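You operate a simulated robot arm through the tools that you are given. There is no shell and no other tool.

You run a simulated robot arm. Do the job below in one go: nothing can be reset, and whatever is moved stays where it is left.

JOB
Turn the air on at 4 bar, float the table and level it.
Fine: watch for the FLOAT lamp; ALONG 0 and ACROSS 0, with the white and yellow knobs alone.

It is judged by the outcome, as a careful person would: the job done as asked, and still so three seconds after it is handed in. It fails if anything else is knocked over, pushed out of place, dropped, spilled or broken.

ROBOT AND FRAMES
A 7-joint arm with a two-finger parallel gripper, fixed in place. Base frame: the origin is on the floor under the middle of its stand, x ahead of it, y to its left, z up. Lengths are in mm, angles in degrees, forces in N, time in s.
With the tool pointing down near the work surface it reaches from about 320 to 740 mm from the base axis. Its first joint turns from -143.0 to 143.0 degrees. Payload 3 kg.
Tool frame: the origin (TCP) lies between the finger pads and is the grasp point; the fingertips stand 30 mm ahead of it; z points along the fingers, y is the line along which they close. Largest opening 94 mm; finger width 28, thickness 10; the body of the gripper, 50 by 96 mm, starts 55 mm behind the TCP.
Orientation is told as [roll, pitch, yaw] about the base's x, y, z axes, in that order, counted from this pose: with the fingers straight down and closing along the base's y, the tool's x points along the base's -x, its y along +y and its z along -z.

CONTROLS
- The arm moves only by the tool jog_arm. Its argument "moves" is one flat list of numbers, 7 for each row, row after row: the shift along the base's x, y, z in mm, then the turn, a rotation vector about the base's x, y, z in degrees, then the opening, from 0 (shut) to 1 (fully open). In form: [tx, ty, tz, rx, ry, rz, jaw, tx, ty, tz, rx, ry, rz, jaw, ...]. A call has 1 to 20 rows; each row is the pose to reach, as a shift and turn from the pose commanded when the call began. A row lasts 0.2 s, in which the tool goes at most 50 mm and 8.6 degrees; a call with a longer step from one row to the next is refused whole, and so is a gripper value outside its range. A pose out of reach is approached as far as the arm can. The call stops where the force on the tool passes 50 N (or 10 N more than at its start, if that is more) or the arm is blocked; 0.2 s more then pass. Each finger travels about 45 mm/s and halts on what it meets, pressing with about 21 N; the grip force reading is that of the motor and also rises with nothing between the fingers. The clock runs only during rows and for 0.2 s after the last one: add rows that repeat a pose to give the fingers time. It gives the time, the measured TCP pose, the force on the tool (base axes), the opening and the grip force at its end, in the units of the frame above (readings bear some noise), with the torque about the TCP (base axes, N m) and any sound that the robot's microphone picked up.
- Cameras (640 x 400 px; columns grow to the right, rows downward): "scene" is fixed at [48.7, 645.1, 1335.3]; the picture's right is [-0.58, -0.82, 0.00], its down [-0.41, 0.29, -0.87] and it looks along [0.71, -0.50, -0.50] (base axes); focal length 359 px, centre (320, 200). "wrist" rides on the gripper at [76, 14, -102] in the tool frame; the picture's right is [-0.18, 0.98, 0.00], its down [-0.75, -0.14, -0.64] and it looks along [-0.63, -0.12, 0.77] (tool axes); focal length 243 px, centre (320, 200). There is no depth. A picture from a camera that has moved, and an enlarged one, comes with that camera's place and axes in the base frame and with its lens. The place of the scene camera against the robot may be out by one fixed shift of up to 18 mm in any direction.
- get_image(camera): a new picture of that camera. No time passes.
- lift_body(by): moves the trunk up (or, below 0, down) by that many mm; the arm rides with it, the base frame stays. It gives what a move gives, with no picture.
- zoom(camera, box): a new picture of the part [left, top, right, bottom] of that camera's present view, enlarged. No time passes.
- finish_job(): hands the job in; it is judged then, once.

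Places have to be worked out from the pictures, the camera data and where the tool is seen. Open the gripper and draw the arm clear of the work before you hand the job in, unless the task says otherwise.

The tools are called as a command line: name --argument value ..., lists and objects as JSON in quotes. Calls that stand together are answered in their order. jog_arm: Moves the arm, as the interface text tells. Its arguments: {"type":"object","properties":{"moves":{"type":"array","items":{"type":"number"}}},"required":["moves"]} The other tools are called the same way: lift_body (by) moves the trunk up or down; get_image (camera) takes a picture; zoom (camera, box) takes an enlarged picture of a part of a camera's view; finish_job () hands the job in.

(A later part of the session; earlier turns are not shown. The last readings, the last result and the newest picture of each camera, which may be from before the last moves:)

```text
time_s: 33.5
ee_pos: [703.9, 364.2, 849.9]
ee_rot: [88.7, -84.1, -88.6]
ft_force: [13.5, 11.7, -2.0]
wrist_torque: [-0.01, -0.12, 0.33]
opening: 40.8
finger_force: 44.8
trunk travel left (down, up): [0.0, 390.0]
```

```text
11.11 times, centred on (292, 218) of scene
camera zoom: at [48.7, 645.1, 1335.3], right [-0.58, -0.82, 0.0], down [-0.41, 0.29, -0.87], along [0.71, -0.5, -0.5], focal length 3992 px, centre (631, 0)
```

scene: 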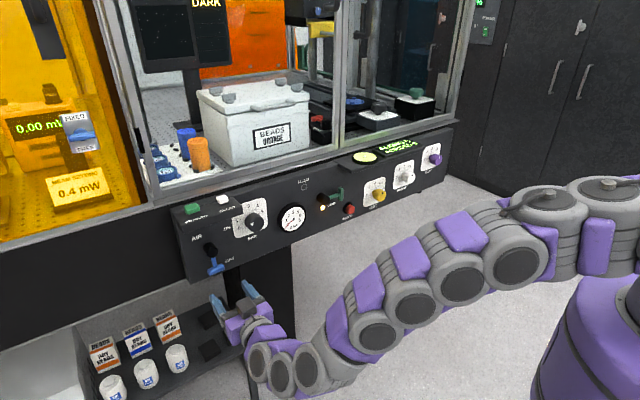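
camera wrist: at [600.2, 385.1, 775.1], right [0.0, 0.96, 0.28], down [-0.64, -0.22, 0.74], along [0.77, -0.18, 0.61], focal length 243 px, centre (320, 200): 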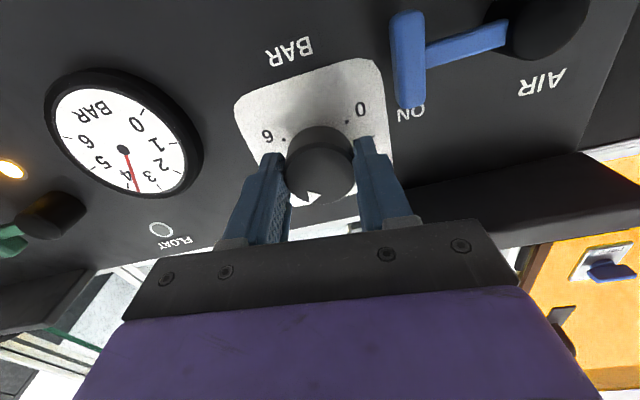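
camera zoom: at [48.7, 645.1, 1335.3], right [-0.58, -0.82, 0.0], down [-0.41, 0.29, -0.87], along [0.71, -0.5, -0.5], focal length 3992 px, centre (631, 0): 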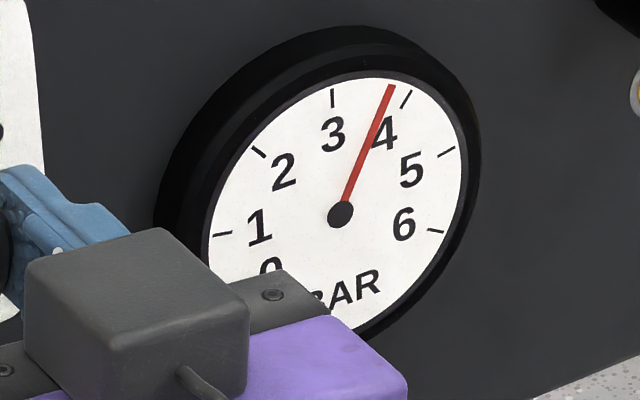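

The gauge is at ~3.75, possibly still creeping up. I hold still for 3 s and read it again.

jog_arm --moves '[0, 0, 0, 0, 0, 0, 0.35, 0, 0, 0, 0, 0, 0, 0.35, 0, 0, 0, 0, 0, 0, 0.35, 0, 0, 0, 0, 0, 0, 0.35, 0, 0, 0, 0, 0, 0, 0.35, 0, 0, 0, 0, 0, 0, 0.35, 0, 0, 0, 0, 0, 0, 0.35, 0, 0, 0, 0, 0, 0, 0.35, 0, 0, 0, 0, 0, 0, 0.35, 0, 0, 0, 0, 0, 0, 0.35, 0, 0, 0, 0, 0, 0, 0.35, 0, 0, 0, 0, 0, 0, 0.35, 0, 0, 0, 0, 0, 0, 0.35, 0, 0, 0, 0, 0, 0, 0.35, 0, 0, 0, 0, 0, 0, 0.35]'

zoom --camera "scene" --box '[276, 200, 308, 236]'

zoom --camera "wrist" --box '[40, 60, 200, 220]'

```text
time_s: 36.6
ee_pos: [703.0, 363.7, 848.8]
ee_rot: [88.8, -84.1, -88.5]
ft_force: [12.7, 12.5, -0.7]
wrist_torque: [-0.01, 0.01, 0.32]
opening: 41.1
finger_force: 45.4
trunk travel left (down, up): [0.0, 390.0]
```

```text
11.11 times, centred on (292, 218) of scene
camera zoom: at [48.7, 645.1, 1335.3], right [-0.58, -0.82, 0.0], down [-0.41, 0.29, -0.87], along [0.71, -0.5, -0.5], focal length 3992 px, centre (631, 0)
```

zoom: 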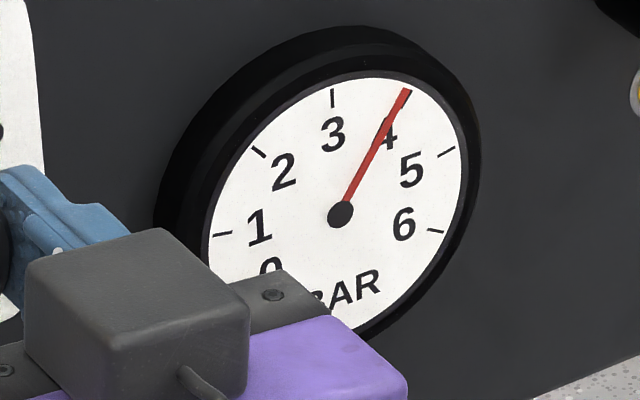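

```text
2.50 times, centred on (120, 140) of wrist
camera zoom: at [600.1, 385.1, 775.1], right [0.0, 0.96, 0.28], down [-0.64, -0.22, 0.74], along [0.77, -0.18, 0.61], focal length 606 px, centre (820, 350)
```

zoom: 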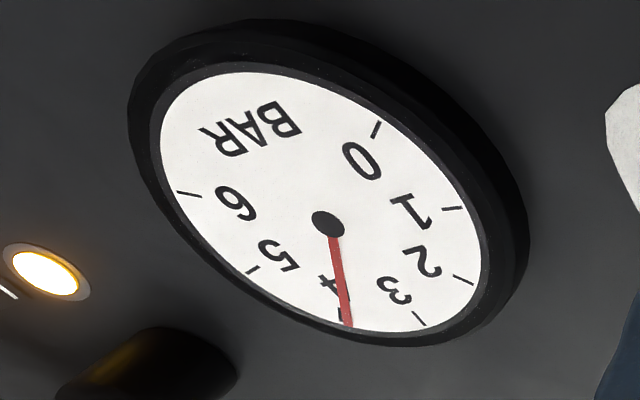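

The needle now lies on the 4 mark. I wait 2 s more to be sure it has stopped rising.

jog_arm --moves '[0, 0, 0, 0, 0, 0, 0.35, 0, 0, 0, 0, 0, 0, 0.35, 0, 0, 0, 0, 0, 0, 0.35, 0, 0, 0, 0, 0, 0, 0.35, 0, 0, 0, 0, 0, 0, 0.35, 0, 0, 0, 0, 0, 0, 0.35, 0, 0, 0, 0, 0, 0, 0.35, 0, 0, 0, 0, 0, 0, 0.35, 0, 0, 0, 0, 0, 0, 0.35, 0, 0, 0, 0, 0, 0, 0.35]'

zoom --camera "scene" --box '[284, 204, 304, 224]'

zoom --camera "wrist" --box '[40, 60, 200, 220]'

```text
time_s: 38.9
ee_pos: [703.7, 364.9, 849.4]
ee_rot: [88.7, -84.1, -88.4]
ft_force: [10.7, 12.5, -1.1]
wrist_torque: [0.04, 0.01, 0.32]
opening: 41.0
finger_force: 44.9
trunk travel left (down, up): [0.0, 390.0]
```

```text
16.00 times, centred on (294, 214) of scene
camera zoom: at [48.7, 645.1, 1335.3], right [-0.58, -0.82, 0.0], down [-0.41, 0.29, -0.87], along [0.71, -0.5, -0.5], focal length 5749 px, centre (736, -24)
```

zoom: 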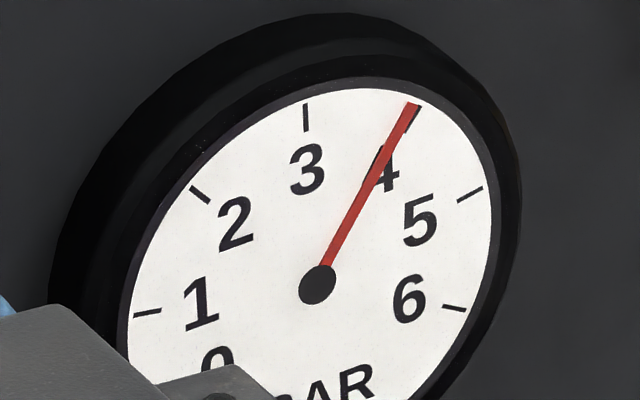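

```text
2.50 times, centred on (120, 140) of wrist
camera zoom: at [600.1, 385.0, 775.1], right [0.0, 0.96, 0.28], down [-0.64, -0.22, 0.74], along [0.77, -0.18, 0.61], focal length 606 px, centre (820, 350)
```

zoom: 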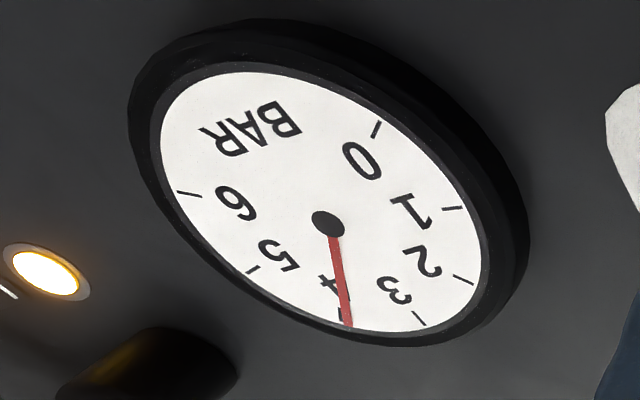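

The needle is within ~0.05 bar of the 4 mark, just barely below. I add 2° clockwise and wait again.

jog_arm --moves '[0, 0, 0, 2, 0, 0, 0.35, 0, 0, 0, 2, 0, 0, 0.35, 0, 0, 0, 2, 0, 0, 0.35, 0, 0, 0, 2, 0, 0, 0.35, 0, 0, 0, 2, 0, 0, 0.35, 0, 0, 0, 2, 0, 0, 0.35, 0, 0, 0, 2, 0, 0, 0.35, 0, 0, 0, 2, 0, 0, 0.35, 0, 0, 0, 2, 0, 0, 0.35, 0, 0, 0, 2, 0, 0, 0.35, 0, 0, 0, 2, 0, 0, 0.35, 0, 0, 0, 2, 0, 0, 0.35]'

zoom --camera "scene" --box '[284, 204, 304, 224]'

zoom --camera "wrist" --box '[40, 60, 200, 220]'

```text
time_s: 41.5
ee_pos: [704.3, 364.5, 850.0]
ee_rot: [89.1, -82.2, -88.9]
ft_force: [4.5, 16.2, -1.8]
wrist_torque: [0.0, 0.07, 0.47]
opening: 41.4
finger_force: 44.2
trunk travel left (down, up): [0.0, 390.0]
```

```text
16.00 times, centred on (294, 214) of scene
camera zoom: at [48.7, 645.1, 1335.3], right [-0.58, -0.82, 0.0], down [-0.41, 0.29, -0.87], along [0.71, -0.5, -0.5], focal length 5749 px, centre (736, -24)
```

zoom: 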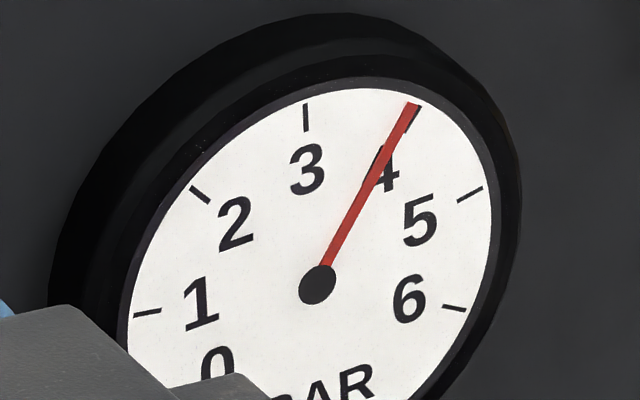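

```text
2.50 times, centred on (120, 140) of wrist
camera zoom: at [600.0, 387.5, 775.9], right [0.0, 0.95, 0.32], down [-0.64, -0.25, 0.73], along [0.77, -0.2, 0.61], focal length 606 px, centre (820, 350)
```

zoom: 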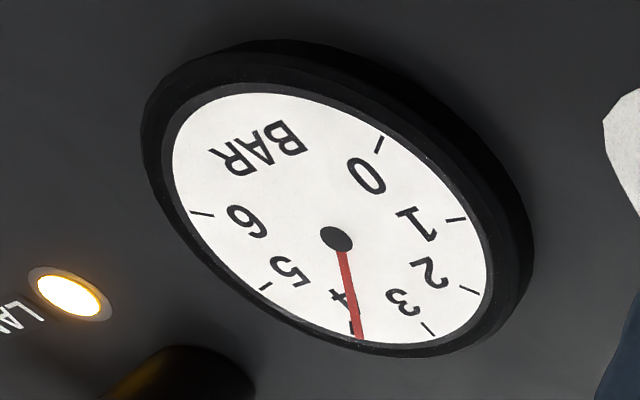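

Working out the ticks precisely, the needle stands at ~3.87 and did not shift with the 2° (slack in the grip). I turn 5° more and let it settle.

jog_arm --moves '[0, 0, 0, 3, 0, 0, 0.33, 0, 0, 0, 5, 0, 0, 0.33, 0, 0, 0, 5, 0, 0, 0.33, 0, 0, 0, 5, 0, 0, 0.33, 0, 0, 0, 5, 0, 0, 0.33, 0, 0, 0, 5, 0, 0, 0.33, 0, 0, 0, 5, 0, 0, 0.33, 0, 0, 0, 5, 0, 0, 0.33, 0, 0, 0, 5, 0, 0, 0.33, 0, 0, 0, 5, 0, 0, 0.33, 0, 0, 0, 5, 0, 0, 0.33, 0, 0, 0, 5, 0, 0, 0.33, 0, 0, 0, 5, 0, 0, 0.33, 0, 0, 0, 5, 0, 0, 0.33, 0, 0, 0, 5, 0, 0, 0.33]'

zoom --camera "scene" --box '[284, 204, 304, 224]'

zoom --camera "wrist" --box '[40, 60, 200, 220]'

zoom --camera "wrist" --box '[220, 50, 420, 230]'

```text
time_s: 44.6
ee_pos: [703.1, 365.3, 848.5]
ee_rot: [89.4, -77.1, -89.4]
ft_force: [-4.3, 3.6, -6.4]
wrist_torque: [0.0, 0.24, 0.15]
opening: 41.0
finger_force: 45.0
trunk travel left (down, up): [0.0, 390.0]
```

```text
16.00 times, centred on (294, 214) of scene
camera zoom: at [48.7, 645.1, 1335.3], right [-0.58, -0.82, 0.0], down [-0.41, 0.29, -0.87], along [0.71, -0.5, -0.5], focal length 5749 px, centre (736, -24)
```

zoom: 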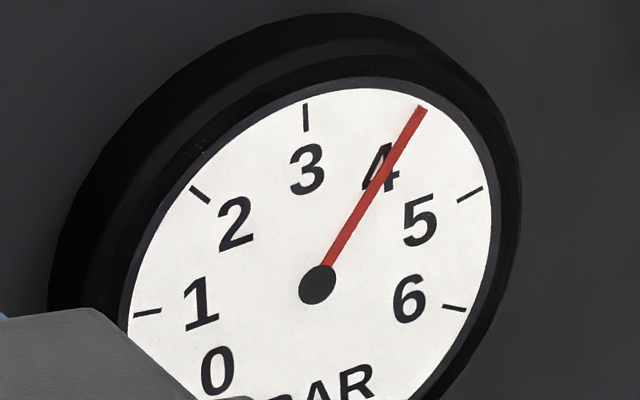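

```text
2.50 times, centred on (120, 140) of wrist
camera zoom: at [600.0, 394.1, 778.3], right [0.0, 0.92, 0.4], down [-0.64, -0.31, 0.7], along [0.77, -0.25, 0.59], focal length 606 px, centre (820, 350)
```

zoom: 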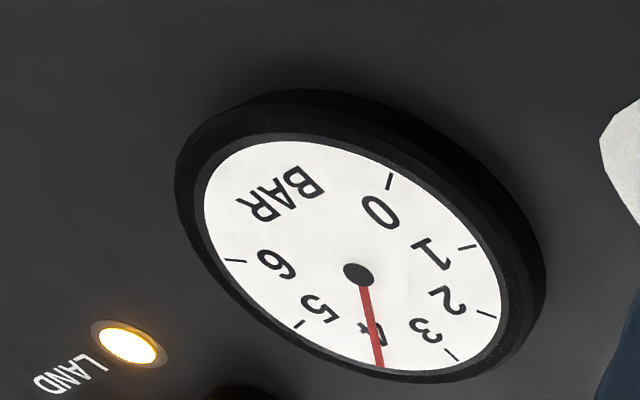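

```text
2.22 times, centred on (320, 140) of wrist
camera zoom: at [600.0, 394.1, 778.3], right [0.0, 0.92, 0.4], down [-0.64, -0.31, 0.7], along [0.77, -0.25, 0.59], focal length 539 px, centre (320, 333)
```

zoom: 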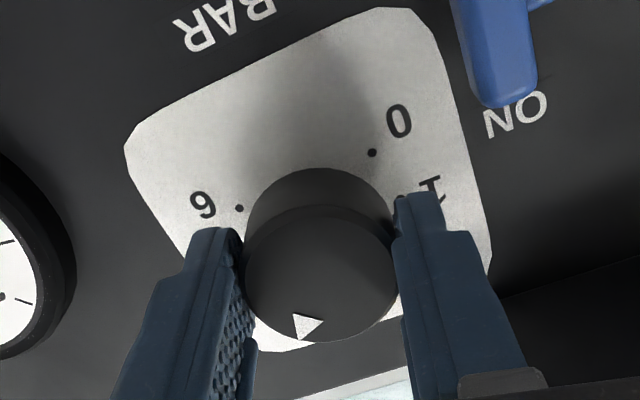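

The gauge now computes to ~3.97–4.0 bar. I release the knob gently, retract, and read the gauge unobstructed.

jog_arm --moves '[0, 0, 0, 0, 0, 0, 0.42, 0, 0, 0, 0, 0, 0, 0.52, 0, 0, 0, 0, 0, 0, 0.6, 0, 0, 0, 0, 0, 0, 0.6, -20, 0, 0, 0, 0, 0, 0.6, -50, 0, 0, 0, 0, 0, 0.6, -80, 0, 0, 0, 0, 0, 0.6, -100, 0, 0, 0, 0, 0, 0.6]'

zoom --camera "scene" --box '[284, 204, 304, 224]'

get_image --camera "wrist"

zoom --camera "scene" --box '[230, 170, 390, 270]'

```text
time_s: 46.5
ee_pos: [604.1, 365.8, 849.5]
ee_rot: [89.6, -77.0, -89.3]
ft_force: [-0.5, -0.2, -0.7]
wrist_torque: [-0.01, -0.03, -0.02]
opening: 56.3
finger_force: 0.1
trunk travel left (down, up): [0.0, 390.0]
```

```text
16.00 times, centred on (294, 214) of scene
camera zoom: at [48.7, 645.1, 1335.3], right [-0.58, -0.82, 0.0], down [-0.41, 0.29, -0.87], along [0.71, -0.5, -0.5], focal length 5749 px, centre (736, -24)
```

zoom: 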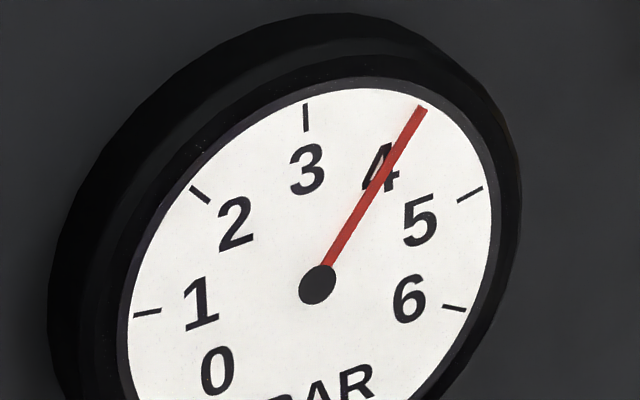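

```text
taken
camera wrist: at [500.4, 395.0, 778.4], right [0.0, 0.92, 0.4], down [-0.64, -0.31, 0.7], along [0.77, -0.26, 0.59], focal length 243 px, centre (320, 200)
```

wrist: 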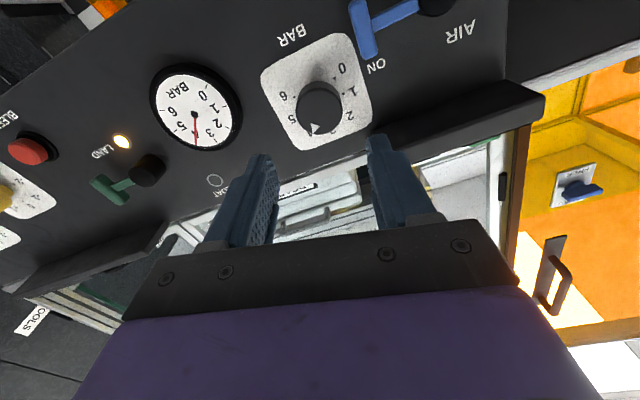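

```text
4.00 times, centred on (310, 220) of scene
camera zoom: at [48.7, 645.1, 1335.3], right [-0.58, -0.82, 0.0], down [-0.41, 0.29, -0.87], along [0.71, -0.5, -0.5], focal length 1437 px, centre (360, 120)
```

zoom: 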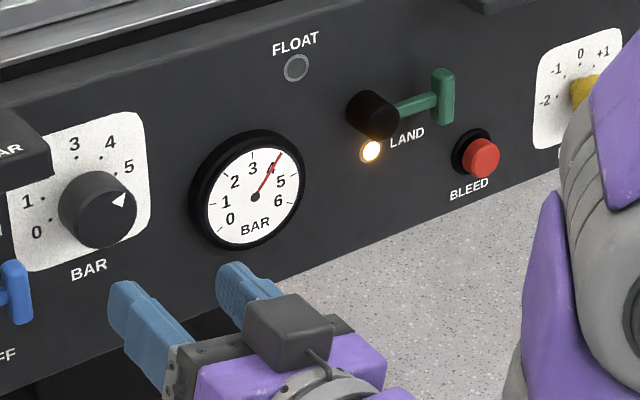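

The gauge holds on 4 bar. The LAND/FLOAT lever: hub ≈(y 158, z 839), crossbar ≈(729, 98–100, 839), pointing right; FLOAT is most likely up (counter-clockwise). I move in front of it while rolling to +90° so the turn can end at roll 0.

jog_arm --moves '[0, -26.6, -1, 7.7, 0, 0, 0.7, 0, -53.2, -2, 15.4, 0, 0, 0.7, 0, -79.8, -3, 23.1, 0, 0, 0.7, 0, -106.4, -4, 30.8, 0, 0, 0.7, 0, -133, -5, 38.5, 0, 0, 0.7, 0, -159.6, -6, 46.2, 0, 0, 0.7, 0, -186.2, -7, 53.9, 0, 0, 0.7, 0, -212.8, -8, 61.6, 0, 0, 0.7, 0, -239.4, -9, 69.3, 0, 0, 0.7, 0, -266, -10, 77, 0, 0, 0.7]'

get_image --camera "wrist"

get_image --camera "scene"

```text
time_s: 48.6
ee_pos: [604.6, 94.1, 841.0]
ee_rot: [90.1, 0.1, -89.9]
ft_force: [-0.7, 0.3, 0.2]
wrist_torque: [-0.02, -0.04, 0.03]
opening: 65.7
finger_force: 0.1
trunk travel left (down, up): [0.0, 390.0]
```

```text
taken
camera wrist: at [500.0, 168.4, 855.1], right [0.0, -0.19, 0.98], down [-0.64, -0.75, -0.14], along [0.77, -0.63, -0.12], focal length 243 px, centre (320, 200)
```

wrist: 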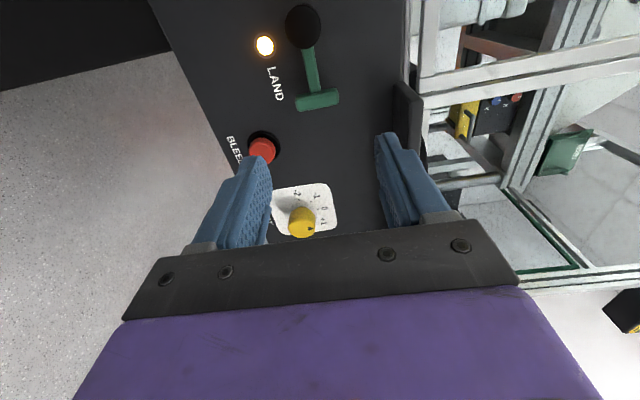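

```text
taken
```

scene: 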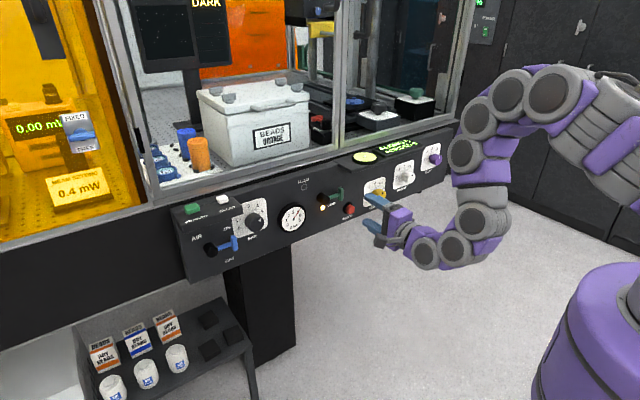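

Roll +90 works, and this view places the crossbar at (729, 98.5, 839.5) and hub at y≈154. I advance onto the crossbar with fingers above and below its ends, then check before closing.

jog_arm --moves '[30, 4, -1, 0, 0, 0, 0.7, 60, 4, -1, 0, 0, 0, 0.7, 85, 4, -1, 0, 0, 0, 0.7, 106, 4, -1, 0, 0, 0, 0.7]'

get_image --camera "wrist"

zoom --camera "scene" --box '[280, 150, 440, 250]'

```text
time_s: 49.6
ee_pos: [709.9, 102.4, 836.4]
ee_rot: [90.1, -0.1, -90.0]
ft_force: [-0.6, -0.3, 0.0]
wrist_torque: [0.0, 0.0, 0.02]
opening: 65.7
finger_force: 0.0
trunk travel left (down, up): [0.0, 390.0]
```

```text
taken
camera wrist: at [606.3, 177.2, 850.7], right [0.0, -0.18, 0.98], down [-0.64, -0.75, -0.14], along [0.77, -0.63, -0.12], focal length 243 px, centre (320, 200)
```

wrist: 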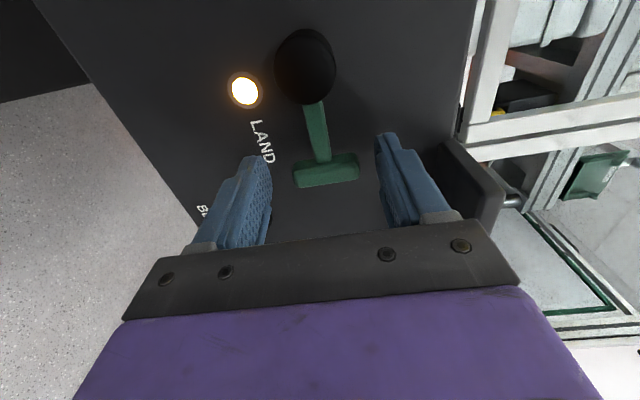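

```text
4.00 times, centred on (360, 200) of scene
camera zoom: at [48.7, 645.1, 1335.3], right [-0.58, -0.82, 0.0], down [-0.41, 0.29, -0.87], along [0.71, -0.5, -0.5], focal length 1437 px, centre (160, 200)
```

zoom: 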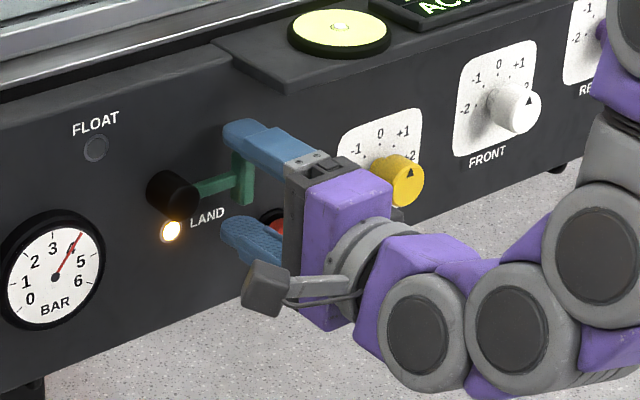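

The crossbar is centred between the fingers. I close on it.

jog_arm --moves '[0, 0, 0, 0, 0, 0, 0.55, 0, 0, 0, 0, 0, 0, 0.45, 0, 0, 0, 0, 0, 0, 0.38, 0, 0, 0, 0, 0, 0, 0.33, 0, 0, 0, 0, 0, 0, 0.33]'

get_image --camera "wrist"

```text
time_s: 50.9
ee_pos: [709.4, 101.5, 839.5]
ee_rot: [90.4, 0.0, -89.9]
ft_force: [5.0, 1.4, 22.4]
wrist_torque: [0.07, -0.24, -0.1]
opening: 40.1
finger_force: 41.9
trunk travel left (down, up): [0.0, 390.0]
```

```text
taken
camera wrist: at [606.0, 177.1, 852.9], right [-0.01, -0.18, 0.98], down [-0.64, -0.75, -0.15], along [0.77, -0.63, -0.11], focal length 243 px, centre (320, 200)
```

wrist: 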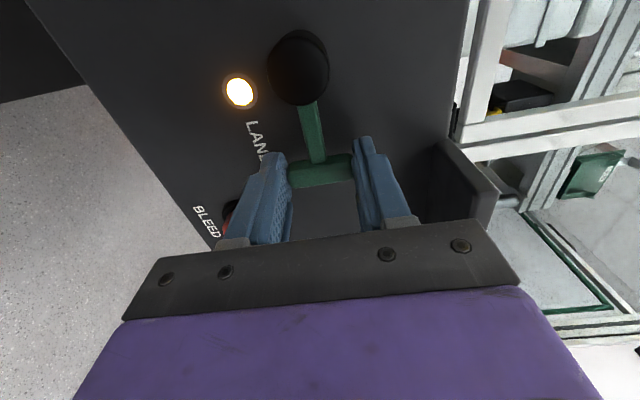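

Gripped; the +22 N in z indicates the lever will not go lower, agreeing with "up" as the way to FLOAT. I swing it up 40° along the arc.

jog_arm --moves '[0, 0.54, 9.65, -8, 0, 0, 0.33, 0, 2.13, 17.66, -16, 0, 0, 0.33, 0, 4.76, 24.87, -24, 0, 0, 0.33, 0, 8.36, 31.65, -32, 0, 0, 0.33, 0, 12.87, 37.85, -40, 0, 0, 0.33]'

zoom --camera "scene" --box '[280, 150, 440, 250]'

```text
time_s: 52.0
ee_pos: [710.0, 114.7, 874.7]
ee_rot: [89.7, -40.2, -89.7]
ft_force: [-16.6, -4.8, -14.2]
wrist_torque: [-0.71, 0.66, 0.13]
opening: 40.1
finger_force: 44.9
trunk travel left (down, up): [0.0, 390.0]
```

```text
4.00 times, centred on (360, 200) of scene
camera zoom: at [48.7, 645.1, 1335.3], right [-0.58, -0.82, 0.0], down [-0.41, 0.29, -0.87], along [0.71, -0.5, -0.5], focal length 1437 px, centre (160, 200)
```

zoom: 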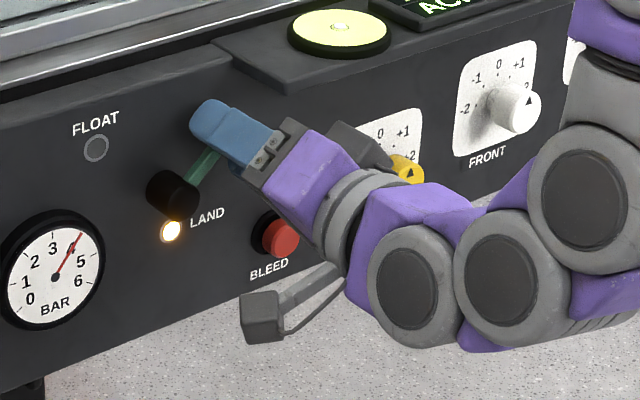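

The lever follows. I continue to ~88° up.

jog_arm --moves '[-1, 5.33, 4.52, -8, 0, 0, 0.33, -1, 11.38, 9.24, -16, 0, 0, 0.33, -1, 18.02, 13.08, -24, 0, 0, 0.33, -1, 25.14, 15.96, -32, 0, 0, 0.33, -1, 32.58, 17.81, -40, 0, 0, 0.33, -1, 40.21, 18.61, -48, 0, 0, 0.33]'

zoom --camera "scene" --box '[280, 150, 440, 250]'

get_image --camera "wrist"

```text
time_s: 53.5
ee_pos: [710.0, 153.8, 894.5]
ee_rot: [81.7, -88.3, -81.6]
ft_force: [-14.0, -8.0, -25.4]
wrist_torque: [-0.52, 0.54, -0.31]
opening: 40.4
finger_force: 45.0
trunk travel left (down, up): [0.0, 390.0]
```

```text
4.00 times, centred on (360, 200) of scene
camera zoom: at [48.7, 645.1, 1335.3], right [-0.58, -0.82, 0.0], down [-0.41, 0.29, -0.87], along [0.71, -0.5, -0.5], focal length 1437 px, centre (160, 200)
```

zoom: 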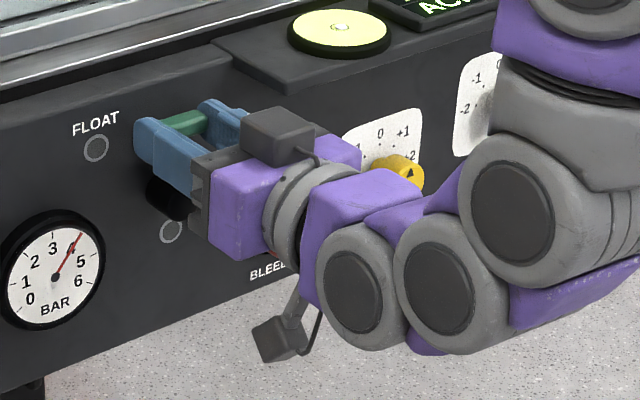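

```text
taken
camera wrist: at [606.2, 169.8, 818.4], right [0.0, 0.98, 0.22], down [-0.64, -0.17, 0.75], along [0.77, -0.14, 0.62], focal length 243 px, centre (320, 200)
```

wrist: 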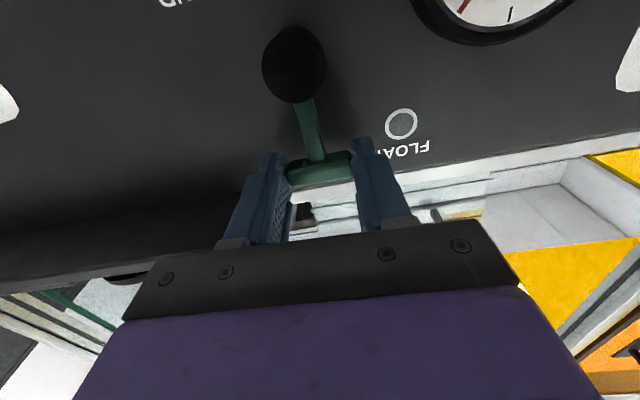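

The LAND lamp is out. I nudge ~5° more toward the stop and wait to watch for the FLOAT lamp.

jog_arm --moves '[0, 3, -1, -3, 0, 0, 0.33, 0, 5, -1, -5, 0, 0, 0.33, 0, 5, -1, -5, 0, 0, 0.33, 0, 1, -1, -2, 0, 0, 0.33, 0, 1, -1, -2, 0, 0, 0.33, 0, 1, -1, -2, 0, 0, 0.33, 0, 1, -1, -2, 0, 0, 0.33, 0, 1, -1, -2, 0, 0, 0.33]'

zoom --camera "scene" --box '[280, 150, 440, 250]'

get_image --camera "scene"

```text
time_s: 55.2
ee_pos: [709.9, 154.3, 896.8]
ee_rot: [142.8, -89.8, -142.8]
ft_force: [24.1, -7.9, 16.5]
wrist_torque: [-0.2, -0.62, -0.4]
opening: 39.9
finger_force: 45.1
trunk travel left (down, up): [0.0, 390.0]
```

```text
4.00 times, centred on (360, 200) of scene
camera zoom: at [48.7, 645.1, 1335.3], right [-0.58, -0.82, 0.0], down [-0.41, 0.29, -0.87], along [0.71, -0.5, -0.5], focal length 1437 px, centre (160, 200)
```

zoom: 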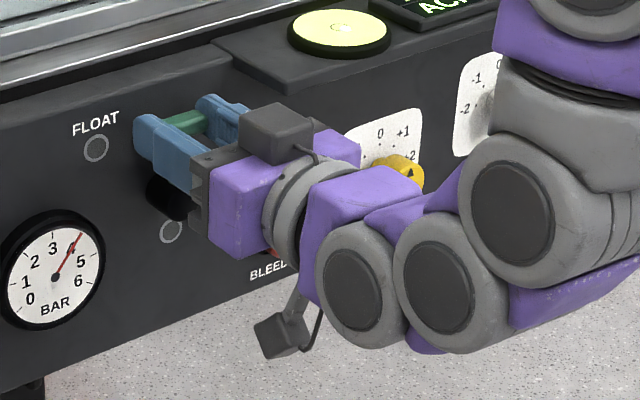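

```text
taken
```

scene: 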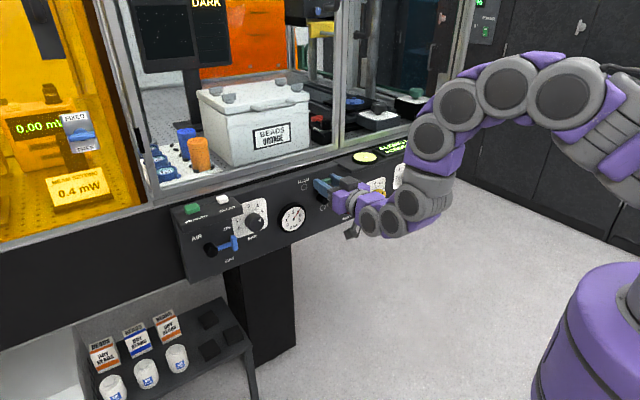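

The lever is at its up stop and LAND is out; FLOAT is not lit yet and the table may be rising under my grip. I release and back straight out, then wait.

jog_arm --moves '[0, 0, 0, 0, 0, 0, 0.42, 0, 0, 0, 0, 0, 0, 0.52, 0, 0, 0, 0, 0, 0, 0.62, 0, 0, 0, 0, 0, 0, 0.66, -20, 0, 0, 0, 0, 0, 0.66, -50, 0, 0, 0, 0, 0, 0.66, -90, 0, 0, 0, 0, 0, 0.66, -110, 0, 0, 0, 0, 0, 0.66]'

get_image --camera "scene"

zoom --camera "scene" --box '[280, 130, 440, 230]'

get_image --camera "wrist"

```text
time_s: 57.0
ee_pos: [601.5, 158.1, 894.6]
ee_rot: [-26.2, -89.9, 26.2]
ft_force: [-0.3, -0.5, -1.5]
wrist_torque: [0.03, 0.03, -0.01]
opening: 62.0
finger_force: 0.1
trunk travel left (down, up): [0.0, 390.0]
```

```text
taken
```

scene: 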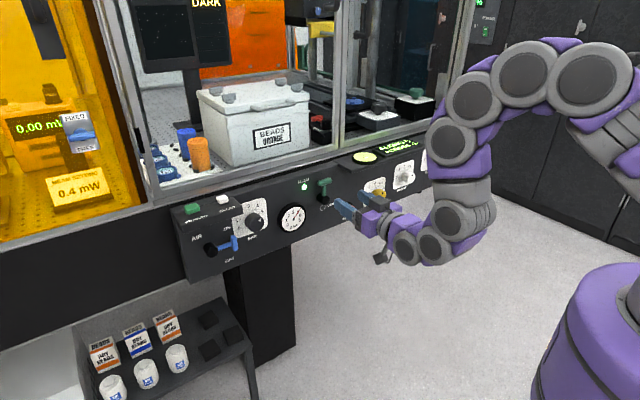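

```text
4.00 times, centred on (360, 180) of scene
camera zoom: at [48.7, 645.1, 1335.3], right [-0.58, -0.82, 0.0], down [-0.41, 0.29, -0.87], along [0.71, -0.5, -0.5], focal length 1437 px, centre (160, 280)
```

zoom: 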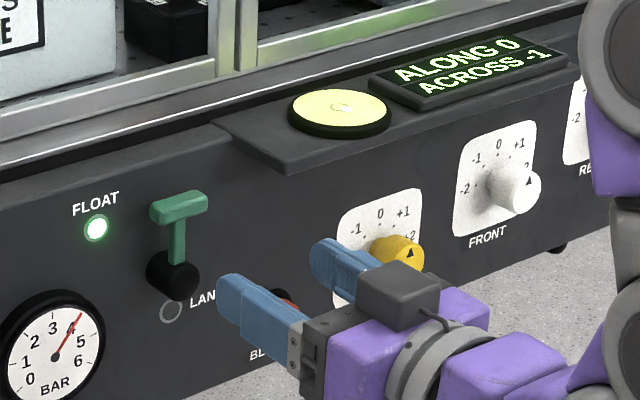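

```text
taken
camera wrist: at [497.7, 170.8, 817.7], right [0.0, 0.98, 0.18], down [-0.64, -0.14, 0.76], along [0.77, -0.12, 0.63], focal length 243 px, centre (320, 200)
```

wrist: 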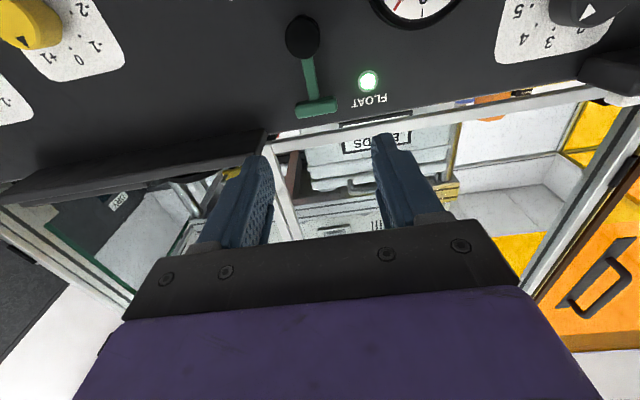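

FLOAT is lit green; the display is moving (ALONG 0, ACROSS −1 at this instant). I move the arm over in front of the yellow knob, well back, and let the table settle before reading the level.

jog_arm --moves '[0, -26, -13.4, 0, 0, 0, 0.66, 0, -52, -26.8, 0, 0, 0, 0.66, 0, -78, -40.2, 0, 0, 0, 0.66, 0, -104, -53.6, 0, 0, 0, 0.66, 0, -130, -67, 0, 0, 0, 0.66, 0, -156, -80.4, 0, 0, 0, 0.66, 0, -182, -93.8, 0, 0, 0, 0.66, 0, -208, -107, 0, 0, 0, 0.66, 0, -208, -107, 0, 0, 0, 0.66, 0, -208, -107, 0, 0, 0, 0.66, 0, -208, -107, 0, 0, 0, 0.66, 0, -208, -107, 0, 0, 0, 0.66, 0, -208, -107, 0, 0, 0, 0.66, 0, -208, -107, 0, 0, 0, 0.66, 0, -208, -107, 0, 0, 0, 0.66]'

zoom --camera "scene" --box '[310, 120, 470, 220]'

zoom --camera "scene" --box '[270, 170, 350, 240]'

get_image --camera "wrist"

```text
time_s: 60.2
ee_pos: [595.8, -53.6, 787.5]
ee_rot: [-5.9, -89.8, 6.0]
ft_force: [-0.4, 0.2, -0.5]
wrist_torque: [0.02, 0.03, -0.01]
opening: 62.0
finger_force: 0.0
trunk travel left (down, up): [0.0, 390.0]
```

```text
4.00 times, centred on (390, 170) of scene
camera zoom: at [48.7, 645.1, 1335.3], right [-0.58, -0.82, 0.0], down [-0.41, 0.29, -0.87], along [0.71, -0.5, -0.5], focal length 1437 px, centre (40, 320)
```

zoom: 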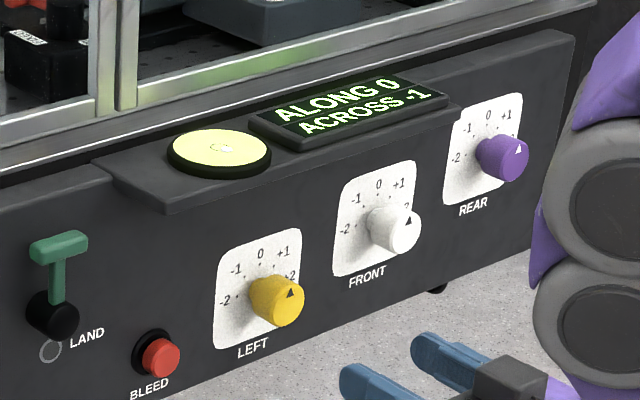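

```text
5.71 times, centred on (310, 205) of scene
camera zoom: at [48.7, 645.1, 1335.3], right [-0.58, -0.82, 0.0], down [-0.41, 0.29, -0.87], along [0.71, -0.5, -0.5], focal length 2053 px, centre (377, 171)
```

zoom: 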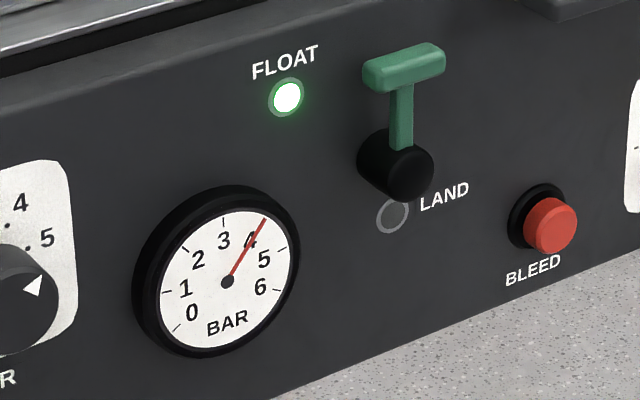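

```text
taken
camera wrist: at [491.5, -40.9, 710.7], right [0.0, 0.98, 0.18], down [-0.64, -0.14, 0.76], along [0.77, -0.12, 0.63], focal length 243 px, centre (320, 200)
```

wrist: 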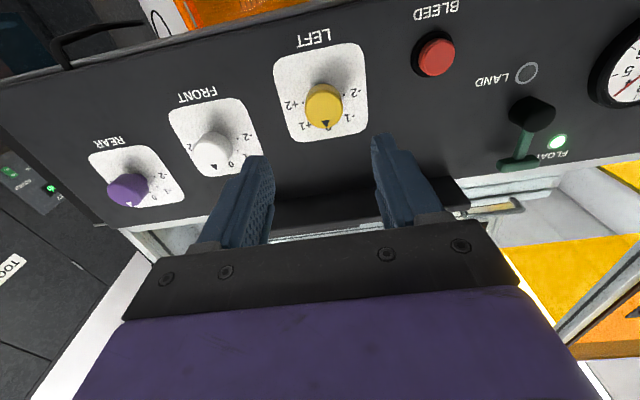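

The table is still drifting perhaps. I wait 4 s and zoom right on the display and bubble.

jog_arm --moves '[0, 0, 0, 0, 0, 0, 0.66, 0, 0, 0, 0, 0, 0, 0.66, 0, 0, 0, 0, 0, 0, 0.66, 0, 0, 0, 0, 0, 0, 0.66, 0, 0, 0, 0, 0, 0, 0.66, 0, 0, 0, 0, 0, 0, 0.66, 0, 0, 0, 0, 0, 0, 0.66, 0, 0, 0, 0, 0, 0, 0.66, 0, 0, 0, 0, 0, 0, 0.66, 0, 0, 0, 0, 0, 0, 0.66, 0, 0, 0, 0, 0, 0, 0.66, 0, 0, 0, 0, 0, 0, 0.66, 0, 0, 0, 0, 0, 0, 0.66, 0, 0, 0, 0, 0, 0, 0.66, 0, 0, 0, 0, 0, 0, 0.66, 0, 0, 0, 0, 0, 0, 0.66, 0, 0, 0, 0, 0, 0, 0.66, 0, 0, 0, 0, 0, 0, 0.66, 0, 0, 0, 0, 0, 0, 0.66, 0, 0, 0, 0, 0, 0, 0.66]'

zoom --camera "scene" --box '[345, 135, 425, 185]'

```text
time_s: 64.5
ee_pos: [594.4, -53.7, 786.6]
ee_rot: [-2.0, -89.9, 2.1]
ft_force: [-0.3, 0.1, 0.4]
wrist_torque: [-0.04, -0.01, -0.01]
opening: 62.3
finger_force: 0.0
trunk travel left (down, up): [0.0, 390.0]
```

```text
8.00 times, centred on (385, 160) of scene
camera zoom: at [48.7, 645.1, 1335.3], right [-0.58, -0.82, 0.0], down [-0.41, 0.29, -0.87], along [0.71, -0.5, -0.5], focal length 2874 px, centre (-200, 520)
```

zoom: 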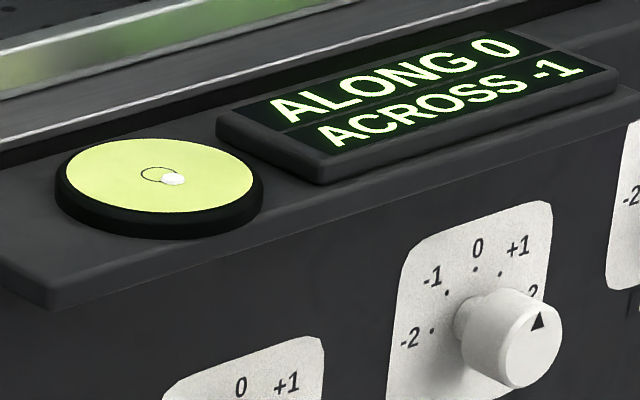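

It reads ALONG 0, ACROSS −1, and the bubble sits toward the front (and slightly right), so the front is high. I look at the knob pointers closely before deciding the turn.

zoom --camera "wrist" --box '[80, 30, 380, 218]'

zoom --camera "scene" --box '[355, 150, 445, 215]'

```text
2.13 times, centred on (230, 124) of wrist
camera zoom: at [491.5, -40.9, 710.7], right [0.0, 0.98, 0.18], down [-0.64, -0.14, 0.75], along [0.77, -0.12, 0.63], focal length 516 px, centre (512, 362)
```

zoom: 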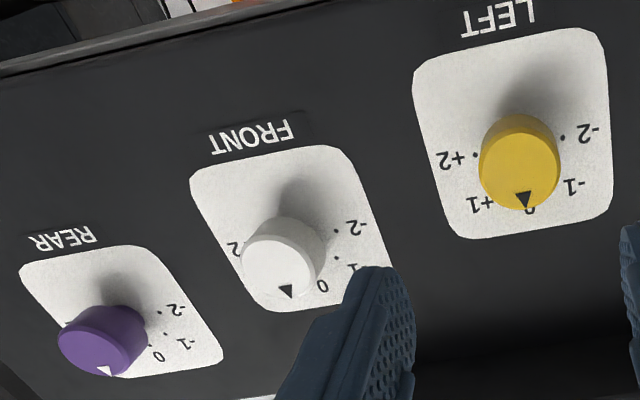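

```text
6.15 times, centred on (400, 182) of scene
camera zoom: at [48.7, 645.1, 1335.3], right [-0.58, -0.82, 0.0], down [-0.41, 0.29, -0.87], along [0.71, -0.5, -0.5], focal length 2211 px, centre (-172, 308)
```

zoom: 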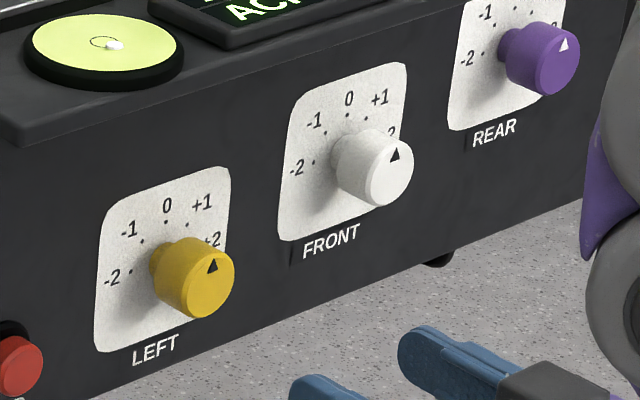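

By geometry: dial ±2 lie at ±90° (45° per unit); yellow centre (y −52, z 789) with its pointer at 0, white centre (y −176.5, z 814) with its pointer close to 0. I move in front of the white FRONT knob.

jog_arm --moves '[0, -31, 7, 0, 0, 0, 0.6, 0, -62, 14, 0, 0, 0, 0.6, 0, -92, 21, 0, 0, 0, 0.6, 0, -123, 28, 0, 0, 0, 0.6, 30, -123, 28, 0, 0, 0, 0.6]'

get_image --camera "wrist"

zoom --camera "scene" --box '[345, 135, 425, 185]'

```text
time_s: 65.7
ee_pos: [628.6, -174.7, 815.5]
ee_rot: [36.3, -89.9, -36.1]
ft_force: [0.8, -0.3, 0.0]
wrist_torque: [0.01, 0.02, -0.02]
opening: 56.0
finger_force: 0.0
trunk travel left (down, up): [0.0, 390.0]
```

```text
taken
camera wrist: at [526.3, -162.1, 739.5], right [0.0, 0.98, 0.19], down [-0.64, -0.14, 0.75], along [0.77, -0.12, 0.63], focal length 243 px, centre (320, 200)
```

wrist: 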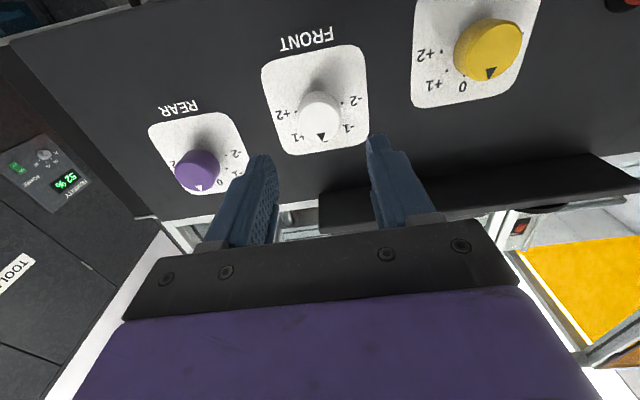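

```text
8.00 times, centred on (385, 160) of scene
camera zoom: at [48.7, 645.1, 1335.3], right [-0.58, -0.82, 0.0], down [-0.41, 0.29, -0.87], along [0.71, -0.5, -0.5], focal length 2874 px, centre (-200, 520)
```

zoom: 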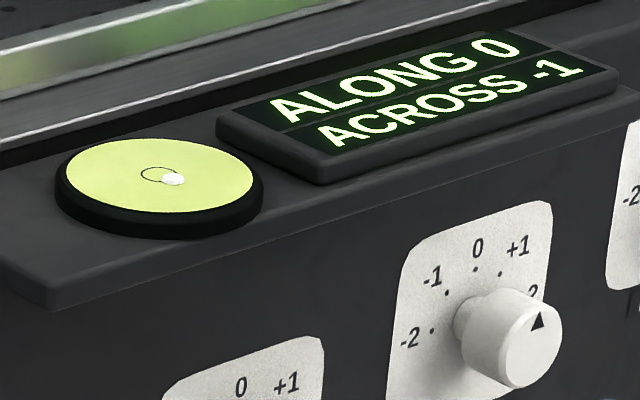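

The white knob is straight ahead (y≈−176.5, z≈814). I advance to x≈703 around it and close gently.

jog_arm --moves '[25, -1.7, -1, 0, 0, 0, 0.6, 50, -1.7, -1, 0, 0, 0, 0.6, 74, -1.7, -1, 0, 0, 0, 0.6, 74, -1.7, -1, 0, 0, 0, 0.5, 74, -1.7, -1, 0, 0, 0, 0.4, 74, -1.7, -1, 0, 0, 0, 0.3, 74, -1.7, -1, 0, 0, 0, 0.3]'

get_image --camera "wrist"

zoom --camera "scene" --box '[345, 135, 425, 185]'

```text
time_s: 67.2
ee_pos: [704.9, -174.9, 816.9]
ee_rot: [-17.5, -89.9, 17.7]
ft_force: [2.7, 7.1, 0.0]
wrist_torque: [0.03, -0.09, 0.26]
opening: 35.7
finger_force: 44.0
trunk travel left (down, up): [0.0, 390.0]
```

```text
taken
camera wrist: at [600.4, -163.0, 739.6], right [0.0, 0.98, 0.18], down [-0.64, -0.14, 0.76], along [0.77, -0.11, 0.63], focal length 243 px, centre (320, 200)
```

wrist: 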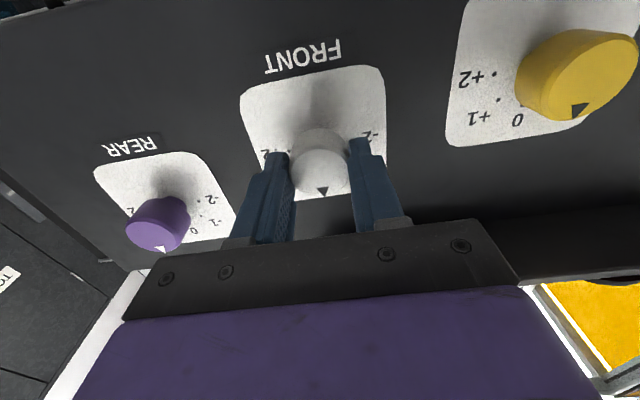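

```text
8.00 times, centred on (385, 160) of scene
camera zoom: at [48.7, 645.1, 1335.3], right [-0.58, -0.82, 0.0], down [-0.41, 0.29, -0.87], along [0.71, -0.5, -0.5], focal length 2874 px, centre (-200, 520)
```

zoom: 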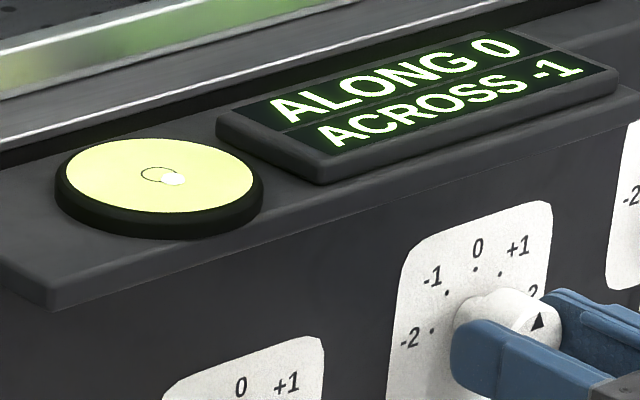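

Gripped (35.7 mm) and level reading unchanged. The bubble says the front is high, so I turn FRONT toward minus (counter-clockwise) 24° and wait 2 s to see the response.

jog_arm --moves '[0, 0, 0, -8, 0, 0, 0.3, 0, 0, 0, -16, 0, 0, 0.3, 0, 0, 0, -24, 0, 0, 0.3, 0, 0, 0, -24, 0, 0, 0.3, 0, 0, 0, -24, 0, 0, 0.3, 0, 0, 0, -24, 0, 0, 0.3, 0, 0, 0, -24, 0, 0, 0.3, 0, 0, 0, -24, 0, 0, 0.3, 0, 0, 0, -24, 0, 0, 0.3, 0, 0, 0, -24, 0, 0, 0.3, 0, 0, 0, -24, 0, 0, 0.3, 0, 0, 0, -24, 0, 0, 0.3, 0, 0, 0, -24, 0, 0, 0.3, 0, 0, 0, -24, 0, 0, 0.3]'

zoom --camera "scene" --box '[345, 135, 425, 185]'

```text
time_s: 70.2
ee_pos: [703.6, -175.5, 816.5]
ee_rot: [-89.7, -65.9, 89.8]
ft_force: [24.4, 14.2, 15.2]
wrist_torque: [0.04, -0.62, 0.41]
opening: 35.1
finger_force: 45.4
trunk travel left (down, up): [0.0, 390.0]
```

```text
8.00 times, centred on (385, 160) of scene
camera zoom: at [48.7, 645.1, 1335.3], right [-0.58, -0.82, 0.0], down [-0.41, 0.29, -0.87], along [0.71, -0.5, -0.5], focal length 2874 px, centre (-200, 520)
```

zoom: 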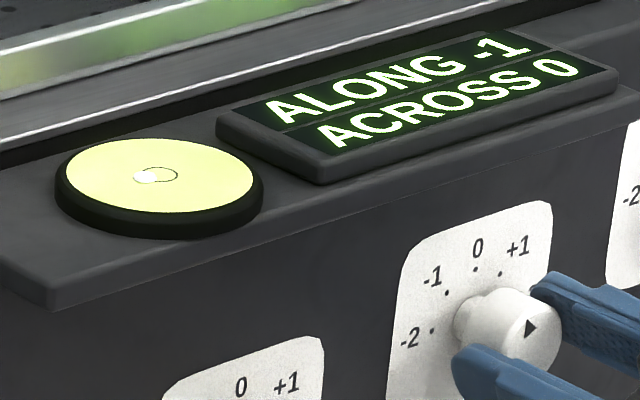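

FRONT −24° brought ACROSS to 0 but ALONG to −1 (bubble now left, so the left side is high). I wait a little to see whether this is settled.

jog_arm --moves '[0, 0, 0, 0, 0, 0, 0.3, 0, 0, 0, 0, 0, 0, 0.3, 0, 0, 0, 0, 0, 0, 0.3, 0, 0, 0, 0, 0, 0, 0.3, 0, 0, 0, 0, 0, 0, 0.3, 0, 0, 0, 0, 0, 0, 0.3, 0, 0, 0, 0, 0, 0, 0.3, 0, 0, 0, 0, 0, 0, 0.3, 0, 0, 0, 0, 0, 0, 0.3, 0, 0, 0, 0, 0, 0, 0.3]'

zoom --camera "scene" --box '[345, 140, 400, 175]'

get_image --camera "wrist"

```text
time_s: 72.5
ee_pos: [703.7, -174.6, 815.2]
ee_rot: [-89.7, -65.8, 89.8]
ft_force: [22.1, 16.1, 14.5]
wrist_torque: [0.01, -0.52, 0.45]
opening: 35.1
finger_force: 45.4
trunk travel left (down, up): [0.0, 390.0]
```

```text
11.43 times, centred on (372, 158) of scene
camera zoom: at [48.7, 645.1, 1335.3], right [-0.58, -0.82, 0.0], down [-0.41, 0.29, -0.87], along [0.71, -0.5, -0.5], focal length 4106 px, centre (-280, 686)
```

zoom: 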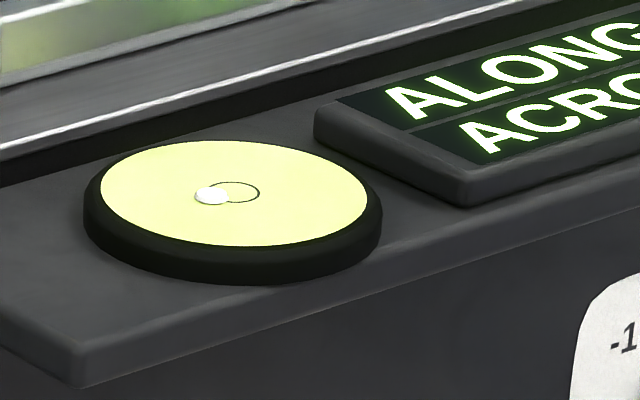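

```text
taken
camera wrist: at [599.7, -194.9, 740.0], right [0.0, 0.97, -0.23], down [-0.64, 0.18, 0.75], along [0.77, 0.15, 0.62], focal length 243 px, centre (320, 200)
```

wrist: 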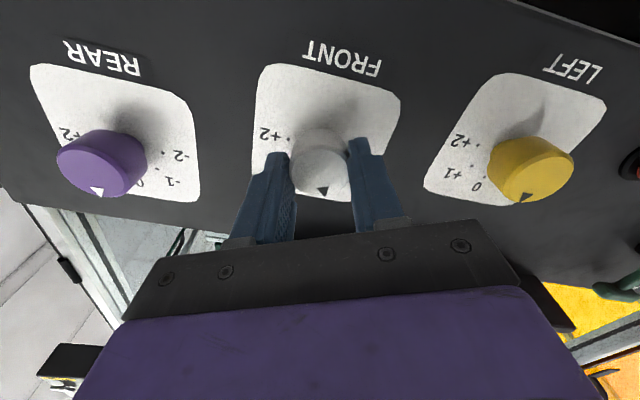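

Settled: bubble ~6 mm left and ~2 mm to the rear, i.e. FRONT went slightly past centre. I give FRONT +6° back for margin and watch.

jog_arm --moves '[0, 0, 0, 3, 0, 0, 0.3, 0, 0, 0, 6, 0, 0, 0.3, 0, 0, 0, 6, 0, 0, 0.3, 0, 0, 0, 6, 0, 0, 0.3, 0, 0, 0, 6, 0, 0, 0.3, 0, 0, 0, 6, 0, 0, 0.3, 0, 0, 0, 6, 0, 0, 0.3, 0, 0, 0, 6, 0, 0, 0.3, 0, 0, 0, 6, 0, 0, 0.3, 0, 0, 0, 6, 0, 0, 0.3, 0, 0, 0, 6, 0, 0, 0.3, 0, 0, 0, 6, 0, 0, 0.3]'

zoom --camera "scene" --box '[345, 135, 425, 185]'

```text
time_s: 75.0
ee_pos: [703.1, -174.6, 814.3]
ee_rot: [-89.5, -71.9, 89.6]
ft_force: [21.0, 18.0, 9.9]
wrist_torque: [-0.02, -0.34, 0.48]
opening: 35.2
finger_force: 44.6
trunk travel left (down, up): [0.0, 390.0]
```

```text
8.00 times, centred on (385, 160) of scene
camera zoom: at [48.7, 645.1, 1335.3], right [-0.58, -0.82, 0.0], down [-0.41, 0.29, -0.87], along [0.71, -0.5, -0.5], focal length 2874 px, centre (-200, 520)
```

zoom: 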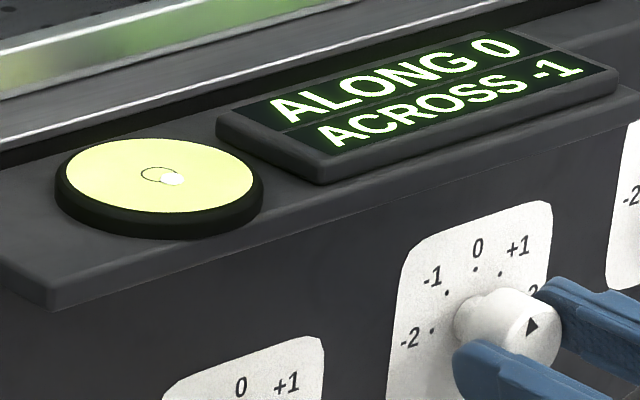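

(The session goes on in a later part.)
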